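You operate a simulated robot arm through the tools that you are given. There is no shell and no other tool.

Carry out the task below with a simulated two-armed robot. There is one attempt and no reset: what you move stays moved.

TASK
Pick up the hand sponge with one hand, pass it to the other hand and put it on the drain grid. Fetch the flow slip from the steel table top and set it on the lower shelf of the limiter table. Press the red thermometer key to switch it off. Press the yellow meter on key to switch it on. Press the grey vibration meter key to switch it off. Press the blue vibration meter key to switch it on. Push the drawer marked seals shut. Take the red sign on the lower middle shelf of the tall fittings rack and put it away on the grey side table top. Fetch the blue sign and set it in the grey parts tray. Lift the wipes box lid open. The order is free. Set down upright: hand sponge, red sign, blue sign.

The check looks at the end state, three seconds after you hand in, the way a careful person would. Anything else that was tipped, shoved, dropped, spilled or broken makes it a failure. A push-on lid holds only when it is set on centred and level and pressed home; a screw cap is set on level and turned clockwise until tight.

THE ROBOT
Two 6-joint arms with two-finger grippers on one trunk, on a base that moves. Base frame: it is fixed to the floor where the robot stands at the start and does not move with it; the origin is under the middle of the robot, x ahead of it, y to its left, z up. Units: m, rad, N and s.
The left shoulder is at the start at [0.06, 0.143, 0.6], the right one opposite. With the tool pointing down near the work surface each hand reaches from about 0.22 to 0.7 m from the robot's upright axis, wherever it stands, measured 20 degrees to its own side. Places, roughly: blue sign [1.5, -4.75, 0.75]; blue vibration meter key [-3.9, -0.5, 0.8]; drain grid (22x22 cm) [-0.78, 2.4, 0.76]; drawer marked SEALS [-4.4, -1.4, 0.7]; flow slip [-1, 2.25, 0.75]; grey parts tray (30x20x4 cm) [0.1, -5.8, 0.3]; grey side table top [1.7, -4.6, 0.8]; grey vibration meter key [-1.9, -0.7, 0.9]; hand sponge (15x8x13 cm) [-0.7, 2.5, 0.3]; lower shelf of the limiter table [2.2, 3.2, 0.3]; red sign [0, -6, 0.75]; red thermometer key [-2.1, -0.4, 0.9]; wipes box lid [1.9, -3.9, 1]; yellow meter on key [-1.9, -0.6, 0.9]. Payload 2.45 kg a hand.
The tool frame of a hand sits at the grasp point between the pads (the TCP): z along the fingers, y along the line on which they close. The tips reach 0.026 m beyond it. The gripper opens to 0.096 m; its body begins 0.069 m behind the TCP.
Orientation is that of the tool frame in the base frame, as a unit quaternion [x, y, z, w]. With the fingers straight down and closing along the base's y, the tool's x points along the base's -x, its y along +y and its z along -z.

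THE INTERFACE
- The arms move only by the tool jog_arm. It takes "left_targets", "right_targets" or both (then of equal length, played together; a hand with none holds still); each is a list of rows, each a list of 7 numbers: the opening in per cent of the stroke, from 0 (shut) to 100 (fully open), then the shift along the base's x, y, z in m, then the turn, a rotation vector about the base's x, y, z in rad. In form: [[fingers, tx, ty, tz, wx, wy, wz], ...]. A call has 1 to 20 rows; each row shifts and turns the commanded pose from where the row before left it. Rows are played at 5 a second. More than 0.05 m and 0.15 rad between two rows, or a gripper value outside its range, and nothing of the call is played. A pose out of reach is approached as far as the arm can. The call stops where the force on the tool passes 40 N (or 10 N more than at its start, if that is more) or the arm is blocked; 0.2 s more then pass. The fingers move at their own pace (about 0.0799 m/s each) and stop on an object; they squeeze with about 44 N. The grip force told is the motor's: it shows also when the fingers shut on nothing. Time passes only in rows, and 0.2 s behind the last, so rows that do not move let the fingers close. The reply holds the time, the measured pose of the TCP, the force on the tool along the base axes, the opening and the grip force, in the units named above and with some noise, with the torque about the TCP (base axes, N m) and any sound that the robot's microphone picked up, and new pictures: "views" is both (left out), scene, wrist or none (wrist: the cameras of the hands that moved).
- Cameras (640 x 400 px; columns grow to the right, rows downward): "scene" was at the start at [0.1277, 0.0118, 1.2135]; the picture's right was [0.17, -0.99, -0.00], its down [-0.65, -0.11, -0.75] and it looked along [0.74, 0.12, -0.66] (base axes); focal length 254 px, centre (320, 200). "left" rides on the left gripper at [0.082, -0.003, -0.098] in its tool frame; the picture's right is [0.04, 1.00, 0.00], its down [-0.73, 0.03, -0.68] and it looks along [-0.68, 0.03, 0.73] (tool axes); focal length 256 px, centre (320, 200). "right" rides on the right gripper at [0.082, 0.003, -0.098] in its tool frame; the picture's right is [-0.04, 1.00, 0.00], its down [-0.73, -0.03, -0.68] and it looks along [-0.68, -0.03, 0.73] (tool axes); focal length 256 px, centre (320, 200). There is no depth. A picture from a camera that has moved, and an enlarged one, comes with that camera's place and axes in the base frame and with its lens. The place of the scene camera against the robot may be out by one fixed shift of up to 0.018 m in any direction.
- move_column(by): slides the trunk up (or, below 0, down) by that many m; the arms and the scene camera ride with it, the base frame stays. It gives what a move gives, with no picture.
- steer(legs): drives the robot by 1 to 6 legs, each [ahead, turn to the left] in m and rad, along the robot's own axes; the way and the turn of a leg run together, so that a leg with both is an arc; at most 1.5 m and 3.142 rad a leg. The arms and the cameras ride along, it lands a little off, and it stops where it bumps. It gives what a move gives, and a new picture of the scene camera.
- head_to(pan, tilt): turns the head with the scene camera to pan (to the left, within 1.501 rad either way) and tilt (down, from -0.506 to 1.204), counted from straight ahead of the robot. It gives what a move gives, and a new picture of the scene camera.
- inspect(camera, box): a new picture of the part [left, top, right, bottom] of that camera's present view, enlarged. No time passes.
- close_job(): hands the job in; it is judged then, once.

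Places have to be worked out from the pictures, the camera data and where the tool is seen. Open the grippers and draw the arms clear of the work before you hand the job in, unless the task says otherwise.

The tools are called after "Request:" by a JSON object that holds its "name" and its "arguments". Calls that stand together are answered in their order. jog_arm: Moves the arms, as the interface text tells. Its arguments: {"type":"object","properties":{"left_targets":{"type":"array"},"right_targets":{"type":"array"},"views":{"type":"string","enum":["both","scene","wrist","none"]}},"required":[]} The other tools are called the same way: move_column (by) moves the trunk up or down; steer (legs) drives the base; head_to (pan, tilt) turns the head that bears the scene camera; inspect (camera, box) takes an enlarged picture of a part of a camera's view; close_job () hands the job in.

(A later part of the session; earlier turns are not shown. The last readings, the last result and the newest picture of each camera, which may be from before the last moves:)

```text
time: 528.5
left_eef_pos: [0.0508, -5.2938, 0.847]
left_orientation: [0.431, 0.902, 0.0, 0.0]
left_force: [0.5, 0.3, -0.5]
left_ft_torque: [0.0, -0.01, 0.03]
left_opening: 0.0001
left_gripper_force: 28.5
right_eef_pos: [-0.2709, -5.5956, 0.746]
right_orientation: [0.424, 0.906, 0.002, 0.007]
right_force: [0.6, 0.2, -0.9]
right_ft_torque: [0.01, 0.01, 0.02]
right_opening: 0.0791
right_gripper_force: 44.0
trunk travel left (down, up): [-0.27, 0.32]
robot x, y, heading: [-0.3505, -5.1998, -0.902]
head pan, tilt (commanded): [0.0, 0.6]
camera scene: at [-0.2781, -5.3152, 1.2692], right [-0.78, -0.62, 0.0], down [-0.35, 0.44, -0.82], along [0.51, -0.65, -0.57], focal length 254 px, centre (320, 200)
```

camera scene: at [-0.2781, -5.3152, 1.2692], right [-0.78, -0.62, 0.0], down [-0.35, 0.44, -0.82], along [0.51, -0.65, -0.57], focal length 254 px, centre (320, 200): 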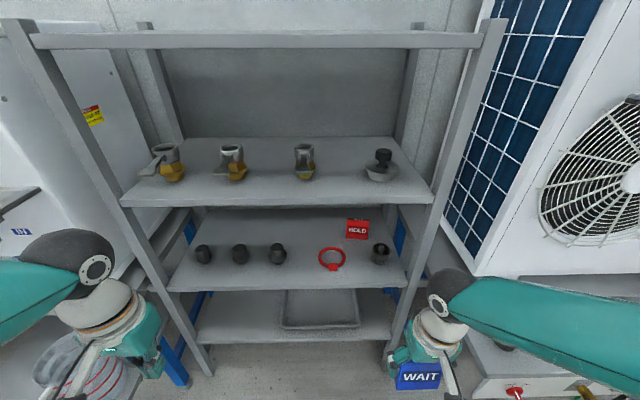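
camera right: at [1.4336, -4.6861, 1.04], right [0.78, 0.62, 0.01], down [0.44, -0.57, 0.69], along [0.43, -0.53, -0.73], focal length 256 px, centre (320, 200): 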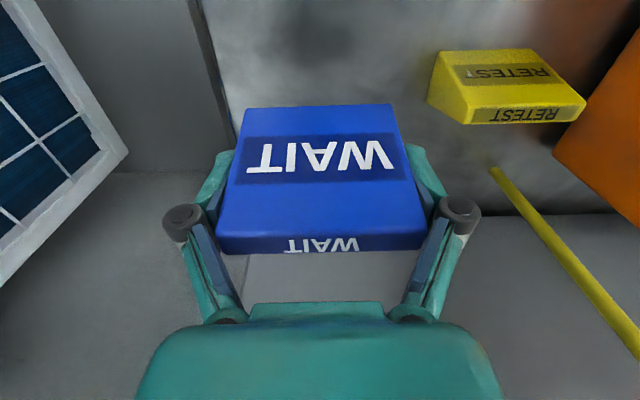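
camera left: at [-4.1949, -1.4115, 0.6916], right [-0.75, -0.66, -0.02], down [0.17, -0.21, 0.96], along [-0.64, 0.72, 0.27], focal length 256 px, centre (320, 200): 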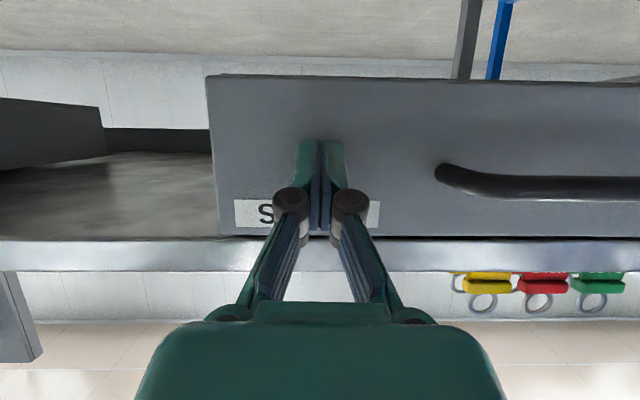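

Shelves are only ~0.32 m apart, so a vertical hand won't fit: I need to regrip the blue sign with the hand pitched. I'll set it on the open floor briefly to regrip. Back off and lower the trunk first.

Request:
{"name": "steer", "arguments": {"legs": [[-0.35, 0]]}}

Request:
{"name": "move_column", "arguments": {"by": -0.27}}

Request:
{"name": "jog_arm", "arguments": {"right_targets": [[40, 0.0186, -0.0235, -0.035, 0, 0, 0], [40, 0.0186, -0.0235, -0.035, 0, 0, 0], [40, 0.0186, -0.0235, -0.035, 0, 0, 0], [40, 0.0186, -0.0235, -0.035, 0, 0, 0], [40, 0, 0, -0.045, 0, 0, 0], [40, 0, 0, -0.045, 0, 0, 0], [40, 0, 0, -0.045, 0, 0, 0], [40, 0, 0, -0.045, 0, 0, 0], [40, 0, 0, -0.045, 0, 0, 0]], "left_targets": [[0, -0.0124, 0.0157, 0, 0, 0, 0], [0, -0.0124, 0.0157, 0, 0, 0, 0], [0, 0, 0, 0, 0, 0, 0], [0, 0, 0, 0, 0, 0, 0], [0, 0, 0, 0, 0, 0, 0], [0, 0, 0, 0, 0, 0, 0], [0, 0, 0, 0, 0, 0, 0], [0, 0, 0, 0, 0, 0, 0], [0, 0, 0, 0, 0, 0, 0]], "views": "scene"}}

```text
time: 530.8
left_eef_pos: [-0.164, -5.0248, 0.8466]
left_orientation: [0.433, 0.901, 0.0, 0.0]
left_force: [-0.2, 0.2, 0.7]
left_ft_torque: [0.03, -0.01, -0.02]
left_opening: 0.0001
left_gripper_force: 28.7
right_eef_pos: [-0.4852, -5.3238, 0.7454]
right_orientation: [0.427, 0.904, 0.002, 0.008]
right_force: [0.2, -0.1, -1.5]
right_ft_torque: [0.01, -0.02, 0.01]
right_opening: 0.0791
right_gripper_force: 43.7
trunk travel left (down, up): [-0.27, 0.32]
robot x, y, heading: [-0.5648, -4.9249, -0.91]
head pan, tilt (commanded): [0.0, 0.6]
camera scene: at [-0.4926, -5.0441, 1.2693], right [-0.79, -0.62, 0.0], down [-0.35, 0.44, -0.83], along [0.51, -0.65, -0.56], focal length 254 px, centre (320, 200)
```

scene: 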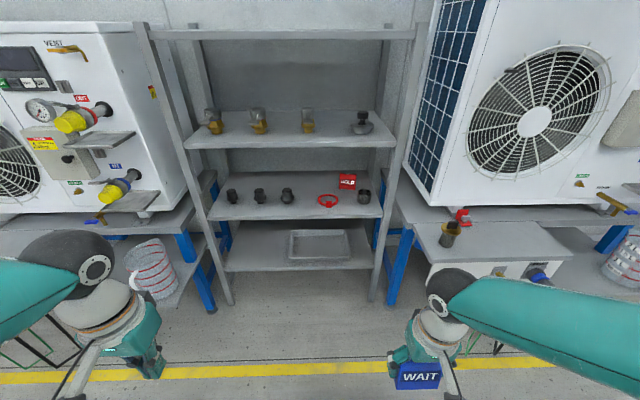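

```text
time: 533.6
left_eef_pos: [-0.1634, -5.0233, 0.5761]
left_orientation: [0.433, 0.902, 0.0, 0.0]
left_force: [-0.3, 0.0, -0.1]
left_ft_torque: [-0.01, 0.0, 0.0]
left_opening: 0.0
left_gripper_force: 28.1
right_eef_pos: [-0.4858, -5.3249, 0.4756]
right_orientation: [0.426, 0.904, 0.003, 0.007]
right_force: [-0.3, 0.7, -1.5]
right_ft_torque: [0.0, -0.03, -0.01]
right_opening: 0.0791
right_gripper_force: 43.4
trunk travel left (down, up): [0.0, 0.59]
robot x, y, heading: [-0.5667, -4.9223, -0.905]
head pan, tilt (commanded): [0.0, 0.6]
```

```text
time: 535.6
left_eef_pos: [-0.1883, -4.9905, 0.575]
left_orientation: [0.433, 0.901, 0.0, 0.0]
left_force: [-0.4, 0.7, 0.3]
left_ft_torque: [-0.01, 0.01, 0.01]
left_opening: 0.0
left_gripper_force: 28.3
right_eef_pos: [-0.4114, -5.4186, 0.1101]
right_orientation: [0.427, 0.904, 0.002, 0.009]
right_force: [0.6, 0.1, -0.6]
right_ft_torque: [-0.01, 0.01, 0.02]
right_opening: 0.0788
right_gripper_force: 43.8
trunk travel left (down, up): [0.0, 0.59]
robot x, y, heading: [-0.5669, -4.9245, -0.908]
head pan, tilt (commanded): [0.0, 0.6]
camera scene: at [-0.4924, -5.0442, 0.9993], right [-0.79, -0.62, 0.0], down [-0.35, 0.45, -0.82], along [0.51, -0.65, -0.57], focal length 254 px, centre (320, 200)
```

scene: 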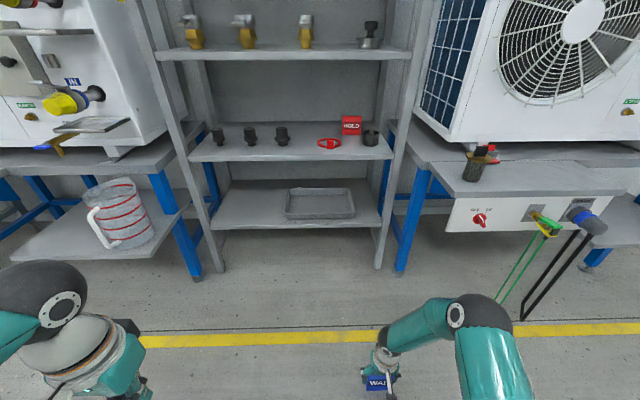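

Shelf heights now consistent: bottom 0.268, lower middle 0.586, upper middle 0.906. Lower the sign to the floor.

Request:
{"name": "jog_arm", "arguments": {"right_targets": [[40, 0, 0, -0.04, 0, 0, 0], [40, 0, 0, -0.022, 0, 0, 0]], "views": "none"}}

Request:
{"name": "jog_arm", "arguments": {"right_targets": [[40, 0, 0, -0.006, 0, 0, 0]], "views": "none"}}

Request:
{"name": "jog_arm", "arguments": {"right_targets": [[40, 0, 0, -0.004, 0, 0, 0]], "views": "wrist"}}

```text
time: 536.2
left_eef_pos: [-0.1887, -4.9895, 0.5756]
left_orientation: [0.433, 0.901, 0.0, -0.001]
left_force: [0.9, -0.7, -0.4]
left_ft_torque: [-0.03, 0.02, -0.01]
left_opening: 0.0
left_gripper_force: 28.1
right_eef_pos: [-0.4127, -5.4178, 0.0487]
right_orientation: [0.427, 0.904, 0.002, 0.008]
right_force: [0.5, 0.1, -0.7]
right_ft_torque: [-0.01, 0.01, -0.03]
right_opening: 0.0789
right_gripper_force: 43.7
trunk travel left (down, up): [0.0, 0.59]
robot x, y, heading: [-0.5681, -4.9234, -0.903]
head pan, tilt (commanded): [0.0, 0.6]
```

```text
time: 536.6
left_eef_pos: [-0.1891, -4.9915, 0.576]
left_orientation: [0.433, 0.901, 0.001, 0.0]
left_force: [0.1, -0.9, 0.6]
left_ft_torque: [0.03, 0.02, -0.04]
left_opening: 0.0
left_gripper_force: 28.0
right_eef_pos: [-0.4132, -5.4195, 0.0413]
right_orientation: [0.426, 0.905, 0.002, 0.009]
right_force: [-0.6, -0.2, -0.9]
right_ft_torque: [-0.03, 0.03, -0.04]
right_opening: 0.0792
right_gripper_force: 43.8
trunk travel left (down, up): [0.0, 0.59]
robot x, y, heading: [-0.5692, -4.9249, -0.907]
head pan, tilt (commanded): [0.0, 0.6]
```

```text
time: 537.0
left_eef_pos: [-0.1893, -4.9908, 0.5747]
left_orientation: [0.433, 0.902, 0.0, -0.001]
left_force: [-0.1, 0.6, -0.2]
left_ft_torque: [0.01, 0.0, -0.04]
left_opening: 0.0
left_gripper_force: 28.2
right_eef_pos: [-0.413, -5.4183, 0.0378]
right_orientation: [0.427, 0.904, 0.002, 0.008]
right_force: [-0.2, -0.3, -1.2]
right_ft_torque: [0.06, 0.0, 0.0]
right_opening: 0.0789
right_gripper_force: 43.7
trunk travel left (down, up): [0.0, 0.59]
robot x, y, heading: [-0.5684, -4.9279, -0.908]
head pan, tilt (commanded): [0.0, 0.6]
camera right: at [-0.4629, -5.3537, 0.1343], right [0.8, 0.61, 0.01], down [0.43, -0.58, 0.69], along [0.42, -0.54, -0.73], focal length 256 px, centre (320, 200)
```

right: 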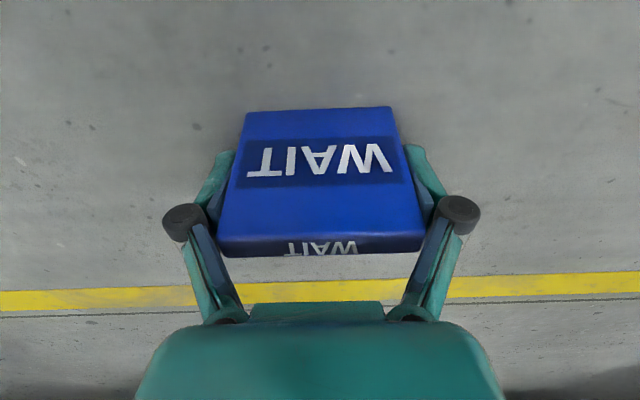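

Nearly on the floor; two more small steps.

Request:
{"name": "jog_arm", "arguments": {"right_targets": [[40, 0, 0, -0.003, 0, 0, 0]], "views": "none"}}

Request:
{"name": "jog_arm", "arguments": {"right_targets": [[40, 0, 0, -0.003, 0, 0, 0]], "views": "none"}}

```text
time: 537.4
left_eef_pos: [-0.1884, -4.9907, 0.5758]
left_orientation: [0.433, 0.901, 0.0, 0.0]
left_force: [-0.1, 0.7, 0.3]
left_ft_torque: [0.01, 0.01, -0.02]
left_opening: 0.0
left_gripper_force: 29.3
right_eef_pos: [-0.4123, -5.4183, 0.0371]
right_orientation: [0.426, 0.905, 0.002, 0.008]
right_force: [-0.9, 6.0, 17.1]
right_ft_torque: [-0.05, 0.4, -0.07]
right_opening: 0.079
right_gripper_force: 43.6
trunk travel left (down, up): [0.0, 0.59]
robot x, y, heading: [-0.5705, -4.9282, -0.904]
head pan, tilt (commanded): [0.0, 0.6]
```

```text
time: 537.9
left_eef_pos: [-0.1886, -4.9909, 0.576]
left_orientation: [0.433, 0.901, -0.001, -0.001]
left_force: [0.5, -1.2, 0.5]
left_ft_torque: [-0.03, -0.03, -0.03]
left_opening: 0.0001
left_gripper_force: 28.6
right_eef_pos: [-0.412, -5.4187, 0.0367]
right_orientation: [0.426, 0.904, 0.0, 0.008]
right_force: [-4.8, 6.2, 23.5]
right_ft_torque: [-0.07, 0.01, -0.06]
right_opening: 0.0793
right_gripper_force: 44.2
trunk travel left (down, up): [0.0, 0.59]
robot x, y, heading: [-0.5674, -4.9263, -0.907]
head pan, tilt (commanded): [0.0, 0.6]
stopped in row 1 (right hand): the force on the tool passed its limit at 41 N (the readings are from after the stop); the commanded pose is now the measured one
```

On the floor. Release, rise, and pitch the right hand forward by ~50° behind the sign.

Request:
{"name": "jog_arm", "arguments": {"right_targets": [[40, 0, 0, 0.002, 0, 0, 0], [90, 0, 0, 0, 0, 0, 0], [100, 0, 0, 0, 0, 0, 0], [100, 0, 0, 0.04, 0, 0, 0], [100, 0, 0, 0.045, 0, 0, 0], [100, 0, 0, 0.04, 0, 0, 0], [100, -0.0098, 0.0118, 0, -0.1118, -0.0932, 0], [100, -0.0098, 0.0118, 0, -0.1118, -0.0932, 0], [100, -0.0098, 0.0118, 0, -0.1118, -0.0932, 0], [100, -0.0098, 0.0118, 0, -0.1118, -0.0932, 0], [100, -0.0098, 0.0118, 0, -0.1118, -0.0932, 0], [100, -0.0098, 0.0118, 0, -0.1118, -0.0932, 0]], "views": "both"}}

```text
time: 540.3
left_eef_pos: [-0.1891, -4.9906, 0.5762]
left_orientation: [0.433, 0.902, 0.001, 0.001]
left_force: [0.5, 0.4, 0.0]
left_ft_torque: [0.0, 0.02, 0.0]
left_opening: 0.0
left_gripper_force: 29.0
right_eef_pos: [-0.4044, -5.3443, 0.1891]
right_orientation: [0.399, 0.843, -0.158, 0.324]
right_force: [-0.4, -1.3, -0.4]
right_ft_torque: [-0.01, 0.03, 0.01]
right_opening: 0.096
right_gripper_force: 0.1
right hand out of reach, approached as far as the arm can: row 10, 11, 12
trunk travel left (down, up): [0.0, 0.59]
robot x, y, heading: [-0.5703, -4.9226, -0.904]
head pan, tilt (commanded): [0.0, 0.6]
stopped in row 12 (right hand): the force on the tool passed its limit at 52 N (the readings are from after the stop); the commanded pose is now the measured one
camera scene: at [-0.4925, -5.0443, 0.9992], right [-0.79, -0.62, 0.0], down [-0.35, 0.45, -0.82], along [0.51, -0.65, -0.57], focal length 254 px, centre (320, 200)
camera right: at [-0.4797, -5.2447, 0.2056], right [0.79, 0.61, 0.02], down [0.04, -0.08, 1.0], along [0.61, -0.79, -0.09], focal length 256 px, centre (320, 200)
```

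scene: 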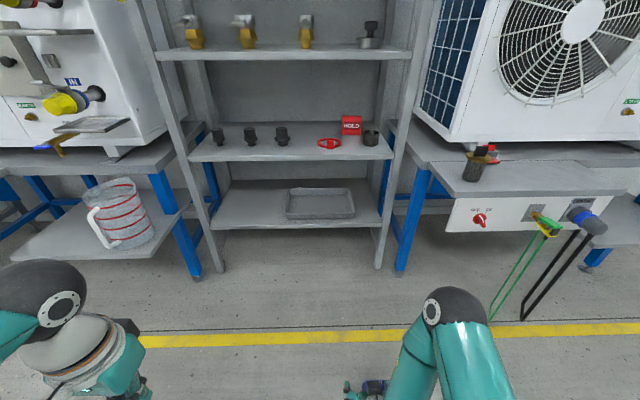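
right: 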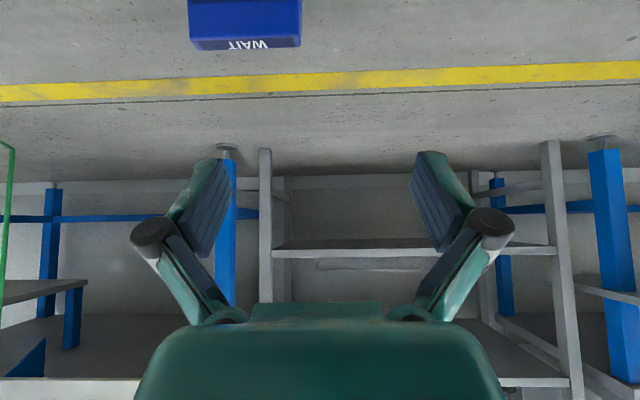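

The pitched wrist came too close to my own base. Backing the robot 0.18 m so the sign is further ahead.

Request:
{"name": "steer", "arguments": {"legs": [[-0.18, 0]]}}

Request:
{"name": "jog_arm", "arguments": {"right_targets": [[100, -0.005, -0.004, 0, -0.077, -0.064, 0], [100, -0.015, -0.012, 0, 0, 0, 0]], "views": "wrist"}}

```text
time: 541.8
left_eef_pos: [-0.2997, -4.8518, 0.5759]
left_orientation: [0.435, 0.901, 0.0, -0.001]
left_force: [0.4, 0.5, 0.2]
left_ft_torque: [-0.02, -0.01, 0.01]
left_opening: 0.0003
left_gripper_force: 29.0
right_eef_pos: [-0.5143, -5.2031, 0.1897]
right_orientation: [0.401, 0.842, -0.161, 0.324]
right_force: [2.2, -4.7, 1.1]
right_ft_torque: [0.13, 0.1, 0.14]
right_opening: 0.0962
right_gripper_force: 0.0
trunk travel left (down, up): [0.0, 0.59]
robot x, y, heading: [-0.681, -4.7858, -0.912]
head pan, tilt (commanded): [0.0, 0.6]
camera scene: at [-0.6033, -4.9034, 0.9993], right [-0.79, -0.61, 0.0], down [-0.35, 0.45, -0.82], along [0.51, -0.65, -0.57], focal length 254 px, centre (320, 200)
```

scene: 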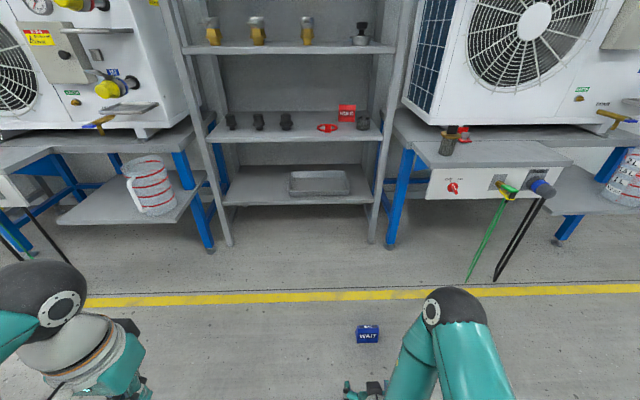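

```text
time: 542.4
left_eef_pos: [-0.3004, -4.85, 0.5755]
left_orientation: [0.435, 0.901, -0.001, 0.0]
left_force: [-0.4, -0.1, 0.0]
left_ft_torque: [0.01, 0.0, 0.01]
left_opening: 0.0001
left_gripper_force: 28.6
right_eef_pos: [-0.5082, -5.1993, 0.2016]
right_orientation: [0.394, 0.825, -0.182, 0.362]
right_force: [-0.1, -0.3, 0.6]
right_ft_torque: [-0.03, 0.0, 0.02]
right_opening: 0.0962
right_gripper_force: 0.0
right hand out of reach, approached as far as the arm can: row 1, 2
trunk travel left (down, up): [0.0, 0.59]
robot x, y, heading: [-0.6804, -4.7827, -0.915]
head pan, tilt (commanded): [0.0, 0.6]
camera right: at [-0.5846, -5.0979, 0.2062], right [0.8, 0.6, 0.02], down [-0.02, 0.0, 1.0], along [0.6, -0.8, 0.01], focal length 256 px, centre (320, 200)
```

right: 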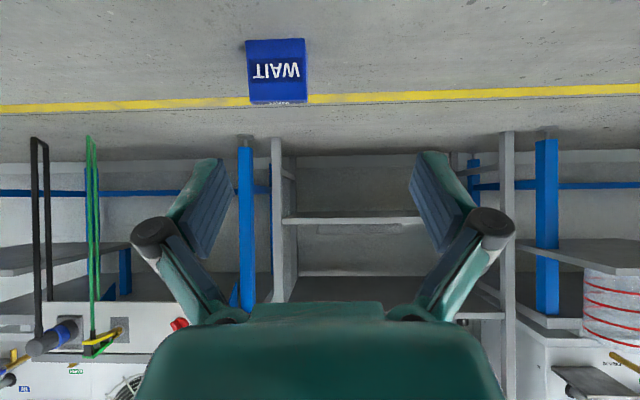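

The sign is visible ahead; hand pitched ~42° below horizontal and aligned. Move to the pre-grasp point 12 cm behind it along the tool axis.

Request:
{"name": "jog_arm", "arguments": {"right_targets": [[100, 0.0107, -0.0379, -0.021, 0, 0, 0], [100, 0.0107, -0.0379, -0.021, 0, 0, 0], [100, 0.0107, -0.0379, -0.021, 0, 0, 0], [100, 0.0106, -0.0377, -0.021, 0, 0, 0]], "views": "wrist"}}

```text
time: 543.4
left_eef_pos: [-0.2995, -4.8505, 0.5763]
left_orientation: [0.435, 0.9, 0.0, 0.0]
left_force: [-0.7, -0.4, -0.9]
left_ft_torque: [-0.02, 0.0, -0.02]
left_opening: 0.0
left_gripper_force: 28.4
right_eef_pos: [-0.4114, -5.3234, 0.1414]
right_orientation: [0.394, 0.826, -0.182, 0.36]
right_force: [0.9, -0.3, 0.2]
right_ft_torque: [0.06, 0.0, 0.02]
right_opening: 0.096
right_gripper_force: 0.0
right hand out of reach, approached as far as the arm can: row 1, 2, 3, 4
trunk travel left (down, up): [0.0, 0.59]
robot x, y, heading: [-0.6795, -4.787, -0.911]
head pan, tilt (commanded): [0.0, 0.6]
camera right: at [-0.4882, -5.2219, 0.1456], right [0.8, 0.6, 0.01], down [-0.01, 0.0, 1.0], along [0.6, -0.8, 0.01], focal length 256 px, centre (320, 200)
```

right: 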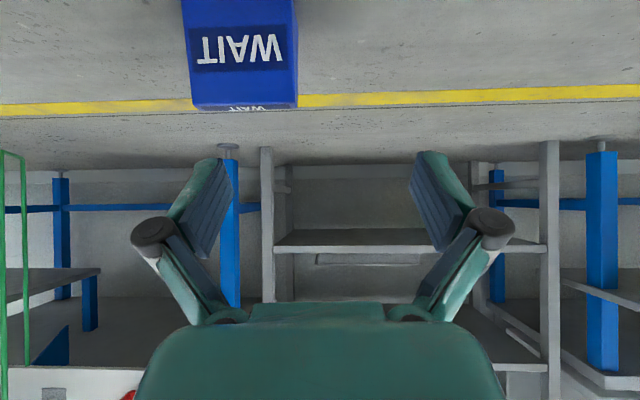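

At floor height the pitched pose is limited; it gets easier farther out and with a slightly steeper hand (≈50° below horizontal still fits under the shelf). Back off 6 cm, reduce the pitch a little and approach again.

Request:
{"name": "steer", "arguments": {"legs": [[-0.07, 0]]}}

Request:
{"name": "jog_arm", "arguments": {"right_targets": [[100, 0, 0, 0, 0.108, 0.09, 0], [100, -0.008, -0.006, 0, 0, 0, 0], [100, 0.01, -0.03, -0.01, 0, 0, 0], [100, 0.01, -0.03, -0.01, 0, 0, 0]], "views": "wrist"}}

```text
time: 544.4
left_eef_pos: [-0.3425, -4.7944, 0.5763]
left_orientation: [0.434, 0.901, 0.0, -0.001]
left_force: [0.1, 0.8, 0.0]
left_ft_torque: [-0.02, 0.0, 0.01]
left_opening: 0.0
left_gripper_force: 28.8
right_eef_pos: [-0.4547, -5.2666, 0.1405]
right_orientation: [0.395, 0.825, -0.182, 0.36]
right_force: [-1.0, 0.1, -0.1]
right_ft_torque: [0.0, 0.01, 0.01]
right_opening: 0.0961
right_gripper_force: 0.1
trunk travel left (down, up): [0.0, 0.59]
robot x, y, heading: [-0.7266, -4.7266, -0.914]
head pan, tilt (commanded): [0.0, 0.6]
camera scene: at [-0.6465, -4.8477, 0.9992], right [-0.79, -0.61, 0.0], down [-0.35, 0.45, -0.82], along [0.51, -0.65, -0.57], focal length 254 px, centre (320, 200)
```

scene: 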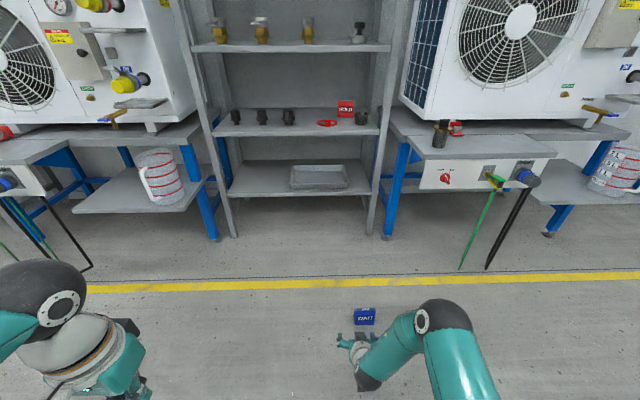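

```text
time: 545.4
left_eef_pos: [-0.3434, -4.7948, 0.5765]
left_orientation: [0.434, 0.901, 0.0, -0.001]
left_force: [0.4, -0.3, 0.8]
left_ft_torque: [-0.03, -0.02, -0.02]
left_opening: 0.0003
left_gripper_force: 28.4
right_eef_pos: [-0.442, -5.3316, 0.1198]
right_orientation: [0.404, 0.85, -0.154, 0.301]
right_force: [0.2, 0.7, 0.7]
right_ft_torque: [0.01, 0.05, 0.0]
right_opening: 0.096
right_gripper_force: 0.0
trunk travel left (down, up): [0.0, 0.59]
robot x, y, heading: [-0.7197, -4.7282, -0.91]
head pan, tilt (commanded): [0.0, 0.6]
camera right: at [-0.5176, -5.2322, 0.1435], right [0.8, 0.6, 0.01], down [0.08, -0.11, 0.99], along [0.6, -0.79, -0.13], focal length 256 px, centre (320, 200)
```

right: 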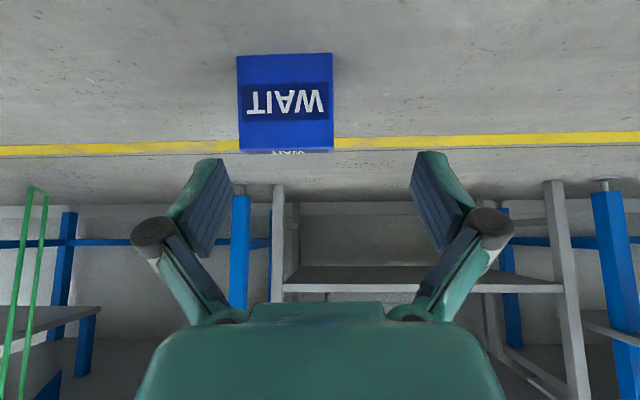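

Reachable now. Centre laterally and then advance along the tool axis onto the sign.

Request:
{"name": "jog_arm", "arguments": {"right_targets": [[100, -0.0102, -0.0357, 0, 0, 0, 0], [100, 0.0103, -0.0134, -0.0205, 0, 0, 0], [100, 0.0103, -0.0134, -0.0205, 0, 0, 0]], "views": "wrist"}}

```text
time: 546.2
left_eef_pos: [-0.3428, -4.7951, 0.5768]
left_orientation: [0.434, 0.901, 0.0, 0.0]
left_force: [0.5, -0.8, -0.7]
left_ft_torque: [0.0, 0.01, -0.01]
left_opening: 0.0
left_gripper_force: 28.9
right_eef_pos: [-0.4338, -5.3968, 0.0828]
right_orientation: [0.404, 0.85, -0.154, 0.302]
right_force: [0.2, 0.6, 0.2]
right_ft_torque: [-0.01, 0.03, 0.01]
right_opening: 0.0959
right_gripper_force: 0.0
trunk travel left (down, up): [0.0, 0.59]
robot x, y, heading: [-0.7253, -4.7263, -0.911]
head pan, tilt (commanded): [0.0, 0.6]
camera right: at [-0.508, -5.2966, 0.1042], right [0.8, 0.6, 0.01], down [0.07, -0.11, 0.99], along [0.6, -0.79, -0.13], focal length 256 px, centre (320, 200)
```

right: 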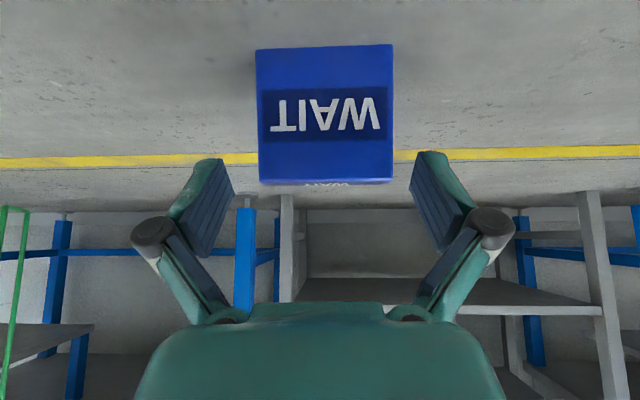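

Centred. Advance the rest of the way.

Request:
{"name": "jog_arm", "arguments": {"right_targets": [[100, 0.0108, -0.014, -0.0207, 0, 0, 0], [100, 0.0108, -0.014, -0.0207, 0, 0, 0]], "views": "wrist"}}

```text
time: 546.8
left_eef_pos: [-0.3417, -4.795, 0.5768]
left_orientation: [0.434, 0.901, -0.001, 0.0]
left_force: [0.9, 0.7, 0.8]
left_ft_torque: [0.03, -0.04, 0.0]
left_opening: 0.0001
left_gripper_force: 28.7
right_eef_pos: [-0.4148, -5.4245, 0.0432]
right_orientation: [0.404, 0.849, -0.16, 0.299]
right_force: [0.4, 0.4, 0.0]
right_ft_torque: [-0.03, 0.01, -0.05]
right_opening: 0.096
right_gripper_force: 0.1
right hand out of reach, approached as far as the arm can: row 2
trunk travel left (down, up): [0.0, 0.59]
robot x, y, heading: [-0.721, -4.7245, -0.908]
head pan, tilt (commanded): [0.0, 0.6]
camera right: at [-0.4891, -5.3232, 0.0654], right [0.8, 0.6, 0.0], down [0.08, -0.1, 0.99], along [0.59, -0.79, -0.13], focal length 256 px, centre (320, 200)
```

right: 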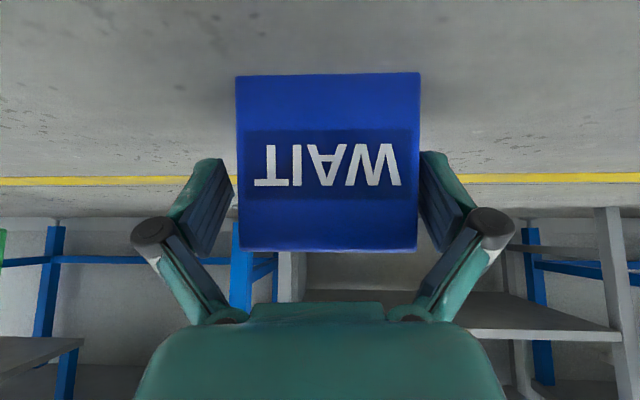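

Fingers straddle the sign. Close and lift slightly.

Request:
{"name": "jog_arm", "arguments": {"right_targets": [[70, 0, 0, 0, 0, 0, 0], [40, 0, 0, 0, 0, 0, 0], [40, 0, 0, 0, 0, 0, 0]], "views": "none"}}

Request:
{"name": "jog_arm", "arguments": {"right_targets": [[40, 0, 0, 0.03, 0, 0, 0], [40, 0, 0, 0.04, 0, 0, 0], [40, 0, 0, 0.04, 0, 0, 0]], "views": "both"}}

```text
time: 547.6
left_eef_pos: [-0.3428, -4.7946, 0.5775]
left_orientation: [0.433, 0.901, 0.0, 0.0]
left_force: [0.0, 0.4, 0.4]
left_ft_torque: [0.02, 0.0, 0.0]
left_opening: 0.0
left_gripper_force: 28.6
right_eef_pos: [-0.4156, -5.4228, 0.0441]
right_orientation: [0.406, 0.848, -0.159, 0.3]
right_force: [0.6, 1.0, 1.8]
right_ft_torque: [0.09, -0.16, 0.02]
right_opening: 0.0792
right_gripper_force: 44.5
trunk travel left (down, up): [0.0, 0.59]
robot x, y, heading: [-0.7195, -4.7276, -0.912]
head pan, tilt (commanded): [0.0, 0.6]
```

```text
time: 548.4
left_eef_pos: [-0.3428, -4.7948, 0.5759]
left_orientation: [0.434, 0.901, 0.0, 0.0]
left_force: [0.0, -0.6, 0.6]
left_ft_torque: [0.02, -0.01, -0.02]
left_opening: 0.0003
left_gripper_force: 28.7
right_eef_pos: [-0.4104, -5.4222, 0.1497]
right_orientation: [0.405, 0.85, -0.154, 0.3]
right_force: [-0.5, -0.2, -1.4]
right_ft_torque: [-0.03, -0.01, 0.0]
right_opening: 0.0795
right_gripper_force: 44.4
trunk travel left (down, up): [0.0, 0.59]
robot x, y, heading: [-0.7243, -4.7266, -0.908]
head pan, tilt (commanded): [0.0, 0.6]
camera scene: at [-0.6464, -4.848, 0.9991], right [-0.79, -0.61, 0.0], down [-0.35, 0.45, -0.82], along [0.51, -0.65, -0.57], focal length 254 px, centre (320, 200)
camera right: at [-0.4857, -5.3228, 0.1721], right [0.8, 0.6, 0.01], down [0.08, -0.11, 0.99], along [0.6, -0.79, -0.13], focal length 256 px, centre (320, 200)
```

scene: 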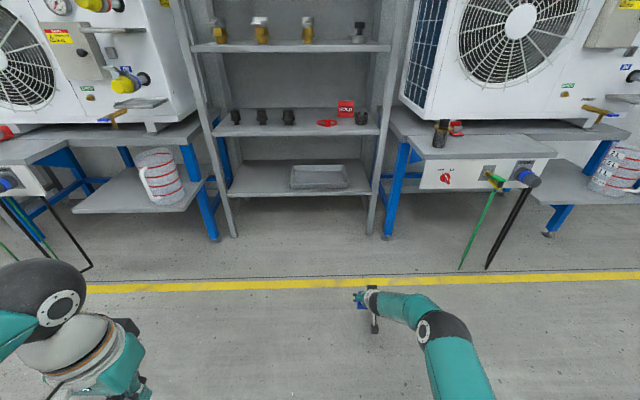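
right: 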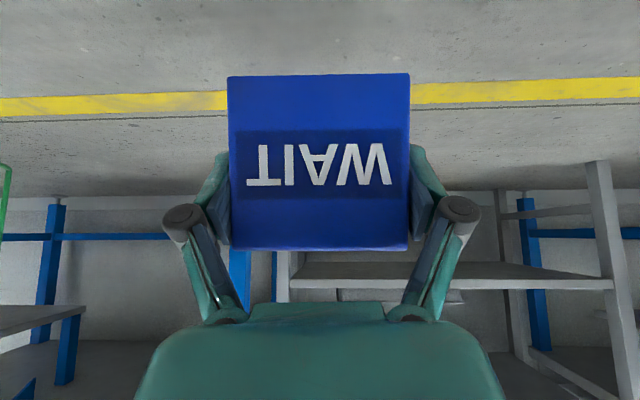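

Gripped pitched. Raise to z≈0.365, centre on the tray, then drive in with the sign just above the tray rim and the hand just under the shelf.

Request:
{"name": "jog_arm", "arguments": {"right_targets": [[40, 0.0109, 0.0186, 0.043, 0, 0, 0], [40, 0.0109, 0.0186, 0.043, 0, 0, 0], [40, 0.0109, 0.0186, 0.043, 0, 0, 0], [40, 0.0109, 0.0186, 0.043, 0, 0, 0], [40, 0.0109, 0.0186, 0.043, 0, 0, 0]], "views": "none"}}

Request:
{"name": "steer", "arguments": {"legs": [[0.3, 0]]}}

Request:
{"name": "inspect", "arguments": {"camera": "right", "box": [0, 0, 640, 400]}}

```text
time: 549.6
left_eef_pos: [-0.3431, -4.7954, 0.5768]
left_orientation: [0.434, 0.901, 0.0, -0.001]
left_force: [-0.4, -0.7, 0.0]
left_ft_torque: [0.01, 0.02, 0.0]
left_opening: 0.0001
left_gripper_force: 28.7
right_eef_pos: [-0.3579, -5.3294, 0.3655]
right_orientation: [0.405, 0.85, -0.155, 0.301]
right_force: [-0.4, -0.2, -0.3]
right_ft_torque: [-0.02, 0.01, 0.0]
right_opening: 0.0791
right_gripper_force: 44.3
trunk travel left (down, up): [0.0, 0.59]
robot x, y, heading: [-0.7205, -4.7272, -0.908]
head pan, tilt (commanded): [0.0, 0.6]
```

```text
time: 551.7
left_eef_pos: [-0.1572, -5.0303, 0.5772]
left_orientation: [0.432, 0.902, 0.0, 0.0]
left_force: [0.5, -0.1, -0.2]
left_ft_torque: [-0.03, -0.01, 0.02]
left_opening: 0.0
left_gripper_force: 28.5
right_eef_pos: [-0.1691, -5.5648, 0.3638]
right_orientation: [0.403, 0.85, -0.155, 0.302]
right_force: [0.3, 0.5, -0.6]
right_ft_torque: [0.0, 0.03, 0.0]
right_opening: 0.0796
right_gripper_force: 44.1
trunk travel left (down, up): [0.0, 0.59]
robot x, y, heading: [-0.5368, -4.9649, -0.905]
head pan, tilt (commanded): [0.0, 0.6]
camera scene: at [-0.4607, -5.0839, 0.9992], right [-0.78, -0.62, 0.0], down [-0.35, 0.44, -0.82], along [0.51, -0.65, -0.57], focal length 254 px, centre (320, 200)
```

scene: 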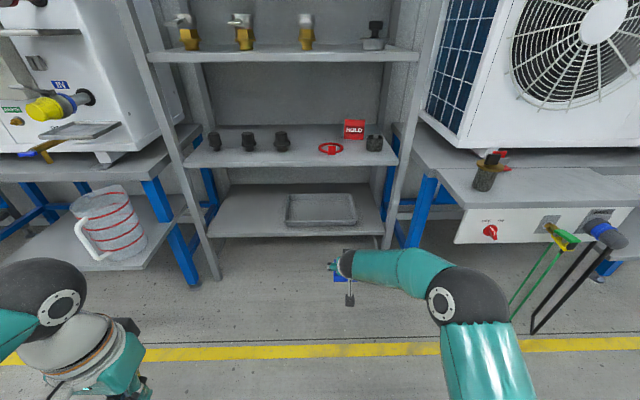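

```text
1.00 times, centred on (320, 200) of right (not enlarged: the box is as wide or as high as the picture)
camera zoom: at [-0.2437, -5.4655, 0.3863], right [0.8, 0.6, 0.01], down [0.08, -0.11, 0.99], along [0.6, -0.79, -0.13], focal length 256 px, centre (320, 200)
```

zoom: 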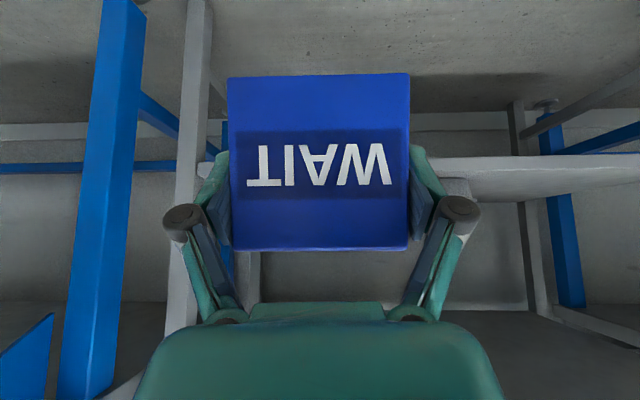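

On line with the tray. Shift 3 cm left for margin and drive in 0.15 m.

Request:
{"name": "jog_arm", "arguments": {"right_targets": [[40, 0.0236, 0.0185, 0, 0, 0, 0]], "views": "none"}}

Request:
{"name": "steer", "arguments": {"legs": [[0.15, 0]]}}

Request:
{"name": "inspect", "arguments": {"camera": "scene", "box": [220, 100, 440, 300]}}

Request:
{"name": "inspect", "arguments": {"camera": "right", "box": [0, 0, 640, 400]}}

```text
time: 552.1
left_eef_pos: [-0.1572, -5.0292, 0.5775]
left_orientation: [0.432, 0.902, 0.001, -0.001]
left_force: [-0.5, 0.2, 0.0]
left_ft_torque: [0.03, 0.0, -0.01]
left_opening: 0.0001
left_gripper_force: 28.8
right_eef_pos: [-0.1429, -5.5454, 0.3638]
right_orientation: [0.402, 0.851, -0.154, 0.302]
right_force: [0.0, -0.7, -1.3]
right_ft_torque: [-0.04, 0.01, 0.02]
right_opening: 0.079
right_gripper_force: 44.5
trunk travel left (down, up): [0.0, 0.59]
robot x, y, heading: [-0.538, -4.9685, -0.9]
head pan, tilt (commanded): [0.0, 0.6]
```

```text
time: 553.5
left_eef_pos: [-0.0621, -5.1499, 0.5771]
left_orientation: [0.432, 0.902, 0.001, 0.001]
left_force: [0.1, 0.0, 0.6]
left_ft_torque: [-0.02, -0.02, 0.02]
left_opening: 0.0003
left_gripper_force: 28.2
right_eef_pos: [-0.0482, -5.6661, 0.3642]
right_orientation: [0.403, 0.85, -0.154, 0.302]
right_force: [-0.9, 0.1, -1.3]
right_ft_torque: [-0.02, 0.0, -0.02]
right_opening: 0.0789
right_gripper_force: 43.7
trunk travel left (down, up): [0.0, 0.59]
robot x, y, heading: [-0.4401, -5.0875, -0.902]
head pan, tilt (commanded): [0.0, 0.6]
camera scene: at [-0.3654, -5.204, 0.9992], right [-0.78, -0.62, 0.0], down [-0.35, 0.44, -0.82], along [0.51, -0.65, -0.57], focal length 254 px, centre (320, 200)
```

scene: 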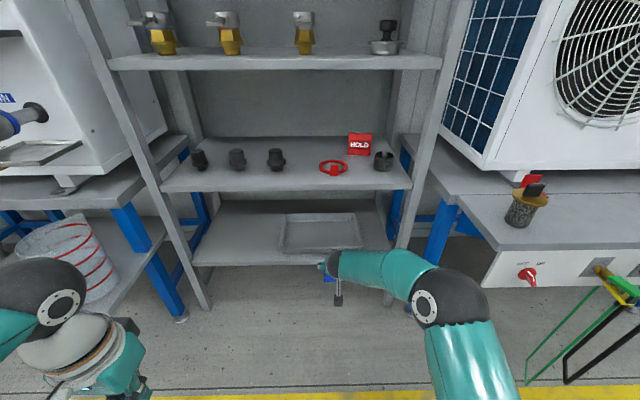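

```text
2.00 times, centred on (330, 200) of scene
camera zoom: at [-0.3654, -5.204, 0.9992], right [-0.78, -0.62, 0.0], down [-0.35, 0.44, -0.82], along [0.51, -0.65, -0.57], focal length 508 px, centre (300, 200)
```

zoom: 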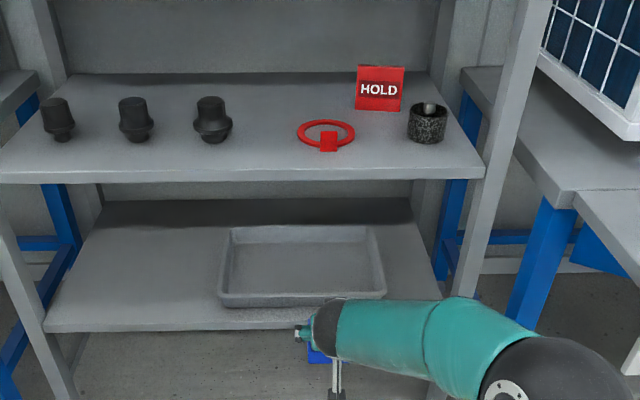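

```text
1.00 times, centred on (320, 200) of right (not enlarged: the box is as wide or as high as the picture)
camera zoom: at [-0.1229, -5.5664, 0.3858], right [0.8, 0.61, 0.01], down [0.08, -0.11, 0.99], along [0.6, -0.79, -0.13], focal length 256 px, centre (320, 200)
```

zoom: 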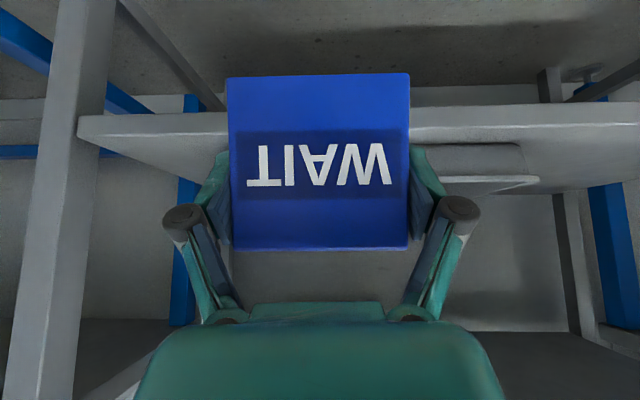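

The wrist view suggests the shelf is a few cm higher than the scene estimate. Zooming to measure the shelf edge and tray rim.

Request:
{"name": "inspect", "arguments": {"camera": "right", "box": [400, 60, 640, 210]}}

```text
2.67 times, centred on (520, 135) of right
camera zoom: at [-0.1229, -5.5664, 0.3858], right [0.8, 0.61, 0.01], down [0.08, -0.11, 0.99], along [0.6, -0.79, -0.13], focal length 683 px, centre (-213, 373)
```

zoom: 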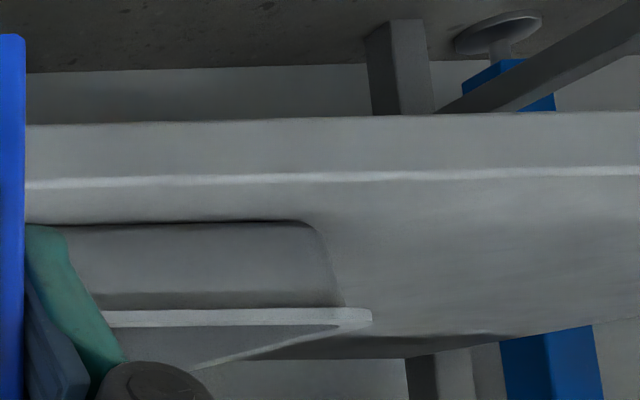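

Two solutions fit (shelf z≈0.28–0.31). Raise the hand to 0.41 for safety, move 5 cm closer and measure again.

Request:
{"name": "jog_arm", "arguments": {"right_targets": [[40, 0, 0, 0.046, 0, 0, 0]], "views": "none"}}

Request:
{"name": "steer", "arguments": {"legs": [[0.05, 0]]}}

Request:
{"name": "inspect", "arguments": {"camera": "right", "box": [400, 60, 640, 210]}}

```text
time: 553.9
left_eef_pos: [-0.0619, -5.1508, 0.5778]
left_orientation: [0.431, 0.902, 0.0, 0.0]
left_force: [-0.1, 0.0, 0.8]
left_ft_torque: [0.06, 0.0, -0.03]
left_opening: 0.0002
left_gripper_force: 28.2
right_eef_pos: [-0.0451, -5.6656, 0.4085]
right_orientation: [0.402, 0.851, -0.153, 0.302]
right_force: [0.0, -0.6, -1.1]
right_ft_torque: [-0.02, -0.04, 0.03]
right_opening: 0.0793
right_gripper_force: 43.8
trunk travel left (down, up): [0.0, 0.59]
robot x, y, heading: [-0.4456, -5.0821, -0.9]
head pan, tilt (commanded): [0.0, 0.6]
```

```text
time: 554.8
left_eef_pos: [-0.0311, -5.1904, 0.5784]
left_orientation: [0.432, 0.902, 0.0, 0.001]
left_force: [0.0, -0.2, -0.1]
left_ft_torque: [0.02, -0.04, 0.0]
left_opening: 0.0002
left_gripper_force: 28.5
right_eef_pos: [-0.0146, -5.7046, 0.4102]
right_orientation: [0.402, 0.851, -0.153, 0.302]
right_force: [1.1, 0.5, -1.3]
right_ft_torque: [0.0, 0.01, -0.02]
right_opening: 0.0789
right_gripper_force: 44.3
trunk travel left (down, up): [0.0, 0.59]
robot x, y, heading: [-0.4121, -5.1231, -0.903]
head pan, tilt (commanded): [0.0, 0.6]
camera scene: at [-0.3342, -5.2433, 0.9992], right [-0.78, -0.62, 0.0], down [-0.35, 0.44, -0.82], along [0.51, -0.65, -0.57], focal length 254 px, centre (320, 200)
```

scene: 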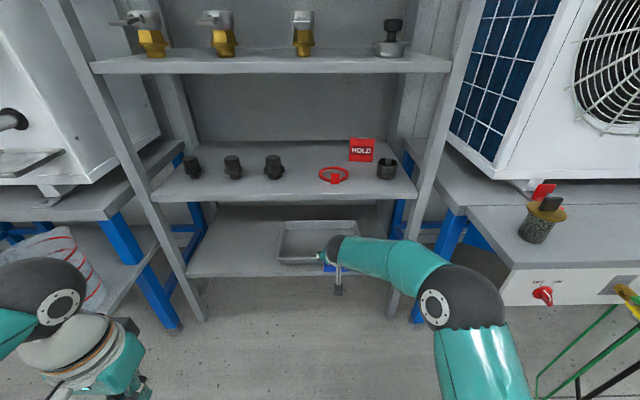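

```text
2.67 times, centred on (520, 135) of right
camera zoom: at [-0.09, -5.6055, 0.4321], right [0.8, 0.61, 0.01], down [0.08, -0.11, 0.99], along [0.6, -0.79, -0.13], focal length 683 px, centre (-213, 373)
```

zoom: 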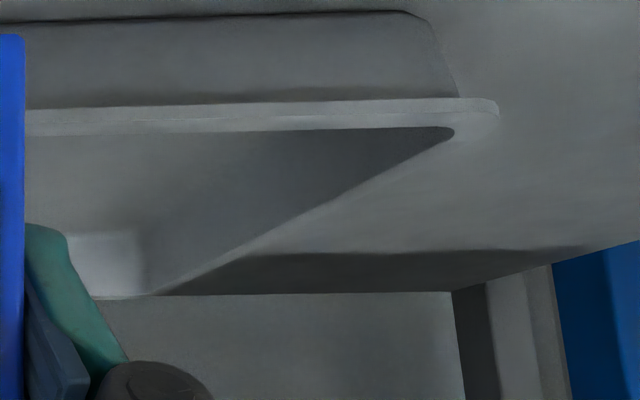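

Now consistent: shelf z≈0.30, tray rim z≈0.338 at q≈-4.483. Continue driving in 0.11 m with the sign ~2 cm above the rim.

Request:
{"name": "jog_arm", "arguments": {"right_targets": [[40, 0, 0, -0.01, 0, 0, 0]], "views": "none"}}

Request:
{"name": "steer", "arguments": {"legs": [[0.11, 0]]}}

Request:
{"name": "inspect", "arguments": {"camera": "right", "box": [0, 0, 640, 400]}}

Request:
{"name": "inspect", "arguments": {"camera": "scene", "box": [240, 180, 480, 330]}}

```text
time: 555.2
left_eef_pos: [-0.0305, -5.189, 0.5783]
left_orientation: [0.432, 0.902, 0.0, 0.0]
left_force: [0.7, 0.4, 1.2]
left_ft_torque: [0.04, -0.01, 0.03]
left_opening: 0.0
left_gripper_force: 28.3
right_eef_pos: [-0.0157, -5.7045, 0.4014]
right_orientation: [0.402, 0.851, -0.153, 0.302]
right_force: [0.4, 0.3, -0.8]
right_ft_torque: [0.02, 0.01, 0.02]
right_opening: 0.0791
right_gripper_force: 44.3
trunk travel left (down, up): [0.0, 0.59]
robot x, y, heading: [-0.4109, -5.1258, -0.903]
head pan, tilt (commanded): [0.0, 0.6]
```

```text
time: 556.4
left_eef_pos: [0.0366, -5.2749, 0.5774]
left_orientation: [0.431, 0.902, 0.001, 0.0]
left_force: [-0.4, -0.7, -0.6]
left_ft_torque: [0.01, 0.02, 0.0]
left_opening: 0.0
left_gripper_force: 28.2
right_eef_pos: [0.0534, -5.7904, 0.399]
right_orientation: [0.402, 0.85, -0.155, 0.303]
right_force: [-0.1, -0.2, -0.2]
right_ft_torque: [-0.01, -0.02, 0.01]
right_opening: 0.0789
right_gripper_force: 43.7
trunk travel left (down, up): [0.0, 0.59]
robot x, y, heading: [-0.3432, -5.2094, -0.896]
head pan, tilt (commanded): [0.0, 0.6]
camera scene: at [-0.2663, -5.3289, 0.9992], right [-0.78, -0.62, 0.0], down [-0.35, 0.44, -0.82], along [0.51, -0.65, -0.57], focal length 254 px, centre (320, 200)
```

scene: 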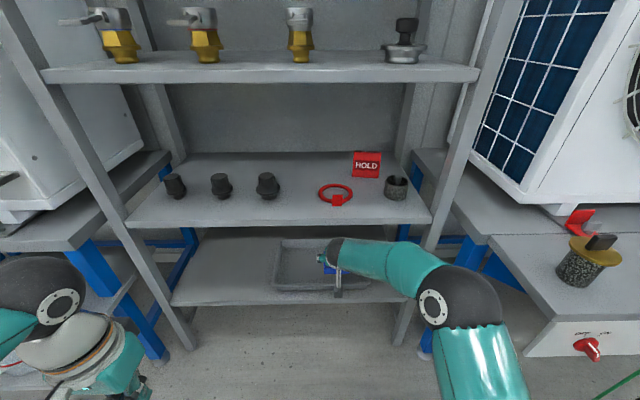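

```text
1.00 times, centred on (320, 200) of right (not enlarged: the box is as wide or as high as the picture)
camera zoom: at [-0.0228, -5.6908, 0.423], right [0.8, 0.61, 0.01], down [0.08, -0.11, 0.99], along [0.6, -0.79, -0.13], focal length 256 px, centre (320, 200)
```

zoom: 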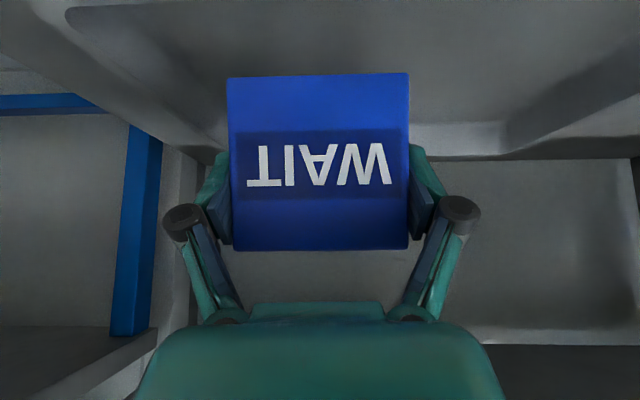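

```text
2.67 times, centred on (360, 255) of scene
camera zoom: at [-0.2663, -5.3289, 0.9992], right [-0.78, -0.62, 0.0], down [-0.35, 0.44, -0.82], along [0.51, -0.65, -0.57], focal length 678 px, centre (213, 53)
```

zoom: 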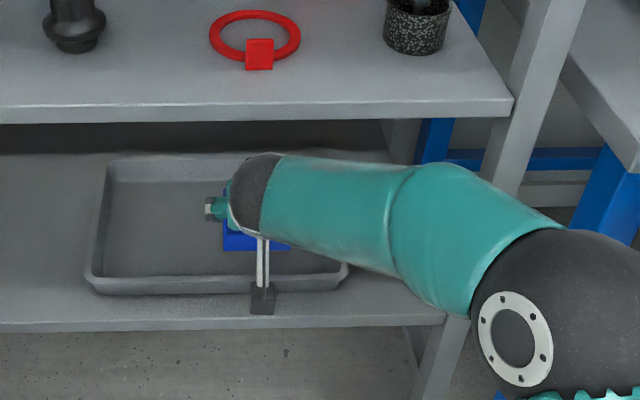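

The sign hangs over the tray's interior. Lower it: 3 cm, then small steps to contact.

Request:
{"name": "jog_arm", "arguments": {"right_targets": [[40, 0, 0, -0.015, 0, 0, 0], [40, 0, 0, -0.015, 0, 0, 0]], "views": "none"}}

Request:
{"name": "jog_arm", "arguments": {"right_targets": [[40, 0, 0, -0.006, 0, 0, 0]], "views": "none"}}

Request:
{"name": "jog_arm", "arguments": {"right_targets": [[40, 0, 0, -0.004, 0, 0, 0]], "views": "none"}}

Request:
{"name": "jog_arm", "arguments": {"right_targets": [[40, 0, 0, -0.003, 0, 0, 0]], "views": "none"}}

```text
time: 557.0
left_eef_pos: [0.0371, -5.2747, 0.5784]
left_orientation: [0.432, 0.902, 0.0, 0.0]
left_force: [-1.4, -0.8, 0.7]
left_ft_torque: [-0.04, -0.01, 0.0]
left_opening: 0.0
left_gripper_force: 28.2
right_eef_pos: [0.052, -5.7897, 0.3704]
right_orientation: [0.402, 0.851, -0.153, 0.302]
right_force: [0.4, 0.3, -1.2]
right_ft_torque: [-0.02, 0.01, 0.03]
right_opening: 0.0791
right_gripper_force: 44.1
trunk travel left (down, up): [0.0, 0.59]
robot x, y, heading: [-0.3429, -5.2085, -0.9]
head pan, tilt (commanded): [0.0, 0.6]
```

```text
time: 557.4
left_eef_pos: [0.0369, -5.2745, 0.5793]
left_orientation: [0.432, 0.902, 0.0, 0.0]
left_force: [0.0, 0.0, 1.0]
left_ft_torque: [-0.02, 0.0, 0.04]
left_opening: 0.0
left_gripper_force: 27.9
right_eef_pos: [0.0518, -5.7908, 0.3641]
right_orientation: [0.402, 0.85, -0.155, 0.302]
right_force: [0.1, 0.5, 0.0]
right_ft_torque: [0.01, -0.05, 0.0]
right_opening: 0.079
right_gripper_force: 43.6
trunk travel left (down, up): [0.0, 0.59]
robot x, y, heading: [-0.3424, -5.2096, -0.899]
head pan, tilt (commanded): [0.0, 0.6]
```

```text
time: 557.8
left_eef_pos: [0.038, -5.2732, 0.579]
left_orientation: [0.432, 0.902, 0.0, -0.001]
left_force: [-0.2, 0.8, -0.5]
left_ft_torque: [0.01, -0.01, 0.02]
left_opening: 0.0
left_gripper_force: 28.7
right_eef_pos: [0.0528, -5.7912, 0.3586]
right_orientation: [0.402, 0.851, -0.153, 0.302]
right_force: [-0.4, -0.6, -0.5]
right_ft_torque: [0.03, 0.0, 0.01]
right_opening: 0.0791
right_gripper_force: 44.0
trunk travel left (down, up): [0.0, 0.59]
robot x, y, heading: [-0.3462, -5.2123, -0.902]
head pan, tilt (commanded): [0.0, 0.6]
```

```text
time: 558.2
left_eef_pos: [0.0384, -5.2742, 0.578]
left_orientation: [0.432, 0.902, 0.001, 0.0]
left_force: [-0.1, 0.3, -0.8]
left_ft_torque: [-0.03, -0.01, -0.01]
left_opening: 0.0
left_gripper_force: 28.4
right_eef_pos: [0.0516, -5.7898, 0.3579]
right_orientation: [0.402, 0.851, -0.154, 0.302]
right_force: [0.6, 0.2, -0.1]
right_ft_torque: [0.0, 0.01, 0.0]
right_opening: 0.0791
right_gripper_force: 44.0
trunk travel left (down, up): [0.0, 0.59]
robot x, y, heading: [-0.3379, -5.2122, -0.901]
head pan, tilt (commanded): [0.0, 0.6]
```

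Not yet in contact; continue in small steps.

Request:
{"name": "jog_arm", "arguments": {"right_targets": [[40, 0, 0, -0.004, 0, 0, 0]], "views": "none"}}

Request:
{"name": "jog_arm", "arguments": {"right_targets": [[40, 0, 0, -0.003, 0, 0, 0]], "views": "none"}}

Request:
{"name": "jog_arm", "arguments": {"right_targets": [[40, 0, 0, -0.003, 0, 0, 0]], "views": "none"}}

```text
time: 558.6
left_eef_pos: [0.0374, -5.2744, 0.5798]
left_orientation: [0.431, 0.902, 0.0, 0.0]
left_force: [-0.1, 0.3, -0.1]
left_ft_torque: [-0.01, 0.01, 0.03]
left_opening: 0.0
left_gripper_force: 28.4
right_eef_pos: [0.052, -5.789, 0.3532]
right_orientation: [0.401, 0.851, -0.155, 0.302]
right_force: [-0.3, 0.5, -0.5]
right_ft_torque: [0.01, 0.0, 0.02]
right_opening: 0.0794
right_gripper_force: 44.0
trunk travel left (down, up): [0.0, 0.59]
robot x, y, heading: [-0.3427, -5.2113, -0.9]
head pan, tilt (commanded): [0.0, 0.6]
```

```text
time: 559.0
left_eef_pos: [0.0386, -5.2742, 0.5792]
left_orientation: [0.432, 0.902, 0.0, -0.001]
left_force: [-0.1, -0.5, 1.2]
left_ft_torque: [0.0, 0.01, -0.01]
left_opening: 0.0001
left_gripper_force: 29.0
right_eef_pos: [0.0522, -5.7903, 0.3502]
right_orientation: [0.402, 0.851, -0.154, 0.301]
right_force: [0.0, 0.2, -0.6]
right_ft_torque: [0.0, -0.02, 0.01]
right_opening: 0.079
right_gripper_force: 43.9
trunk travel left (down, up): [0.0, 0.59]
robot x, y, heading: [-0.3407, -5.2119, -0.903]
head pan, tilt (commanded): [0.0, 0.6]
```

```text
time: 559.4
left_eef_pos: [0.0376, -5.2752, 0.5789]
left_orientation: [0.431, 0.902, 0.0, 0.0]
left_force: [-0.8, 0.1, 0.0]
left_ft_torque: [-0.04, 0.0, -0.02]
left_opening: 0.0001
left_gripper_force: 28.4
right_eef_pos: [0.0527, -5.7898, 0.3486]
right_orientation: [0.401, 0.851, -0.153, 0.302]
right_force: [-0.3, 0.3, 1.1]
right_ft_torque: [0.03, -0.05, 0.0]
right_opening: 0.0791
right_gripper_force: 44.5
trunk travel left (down, up): [0.0, 0.59]
robot x, y, heading: [-0.344, -5.2126, -0.902]
head pan, tilt (commanded): [0.0, 0.6]
```

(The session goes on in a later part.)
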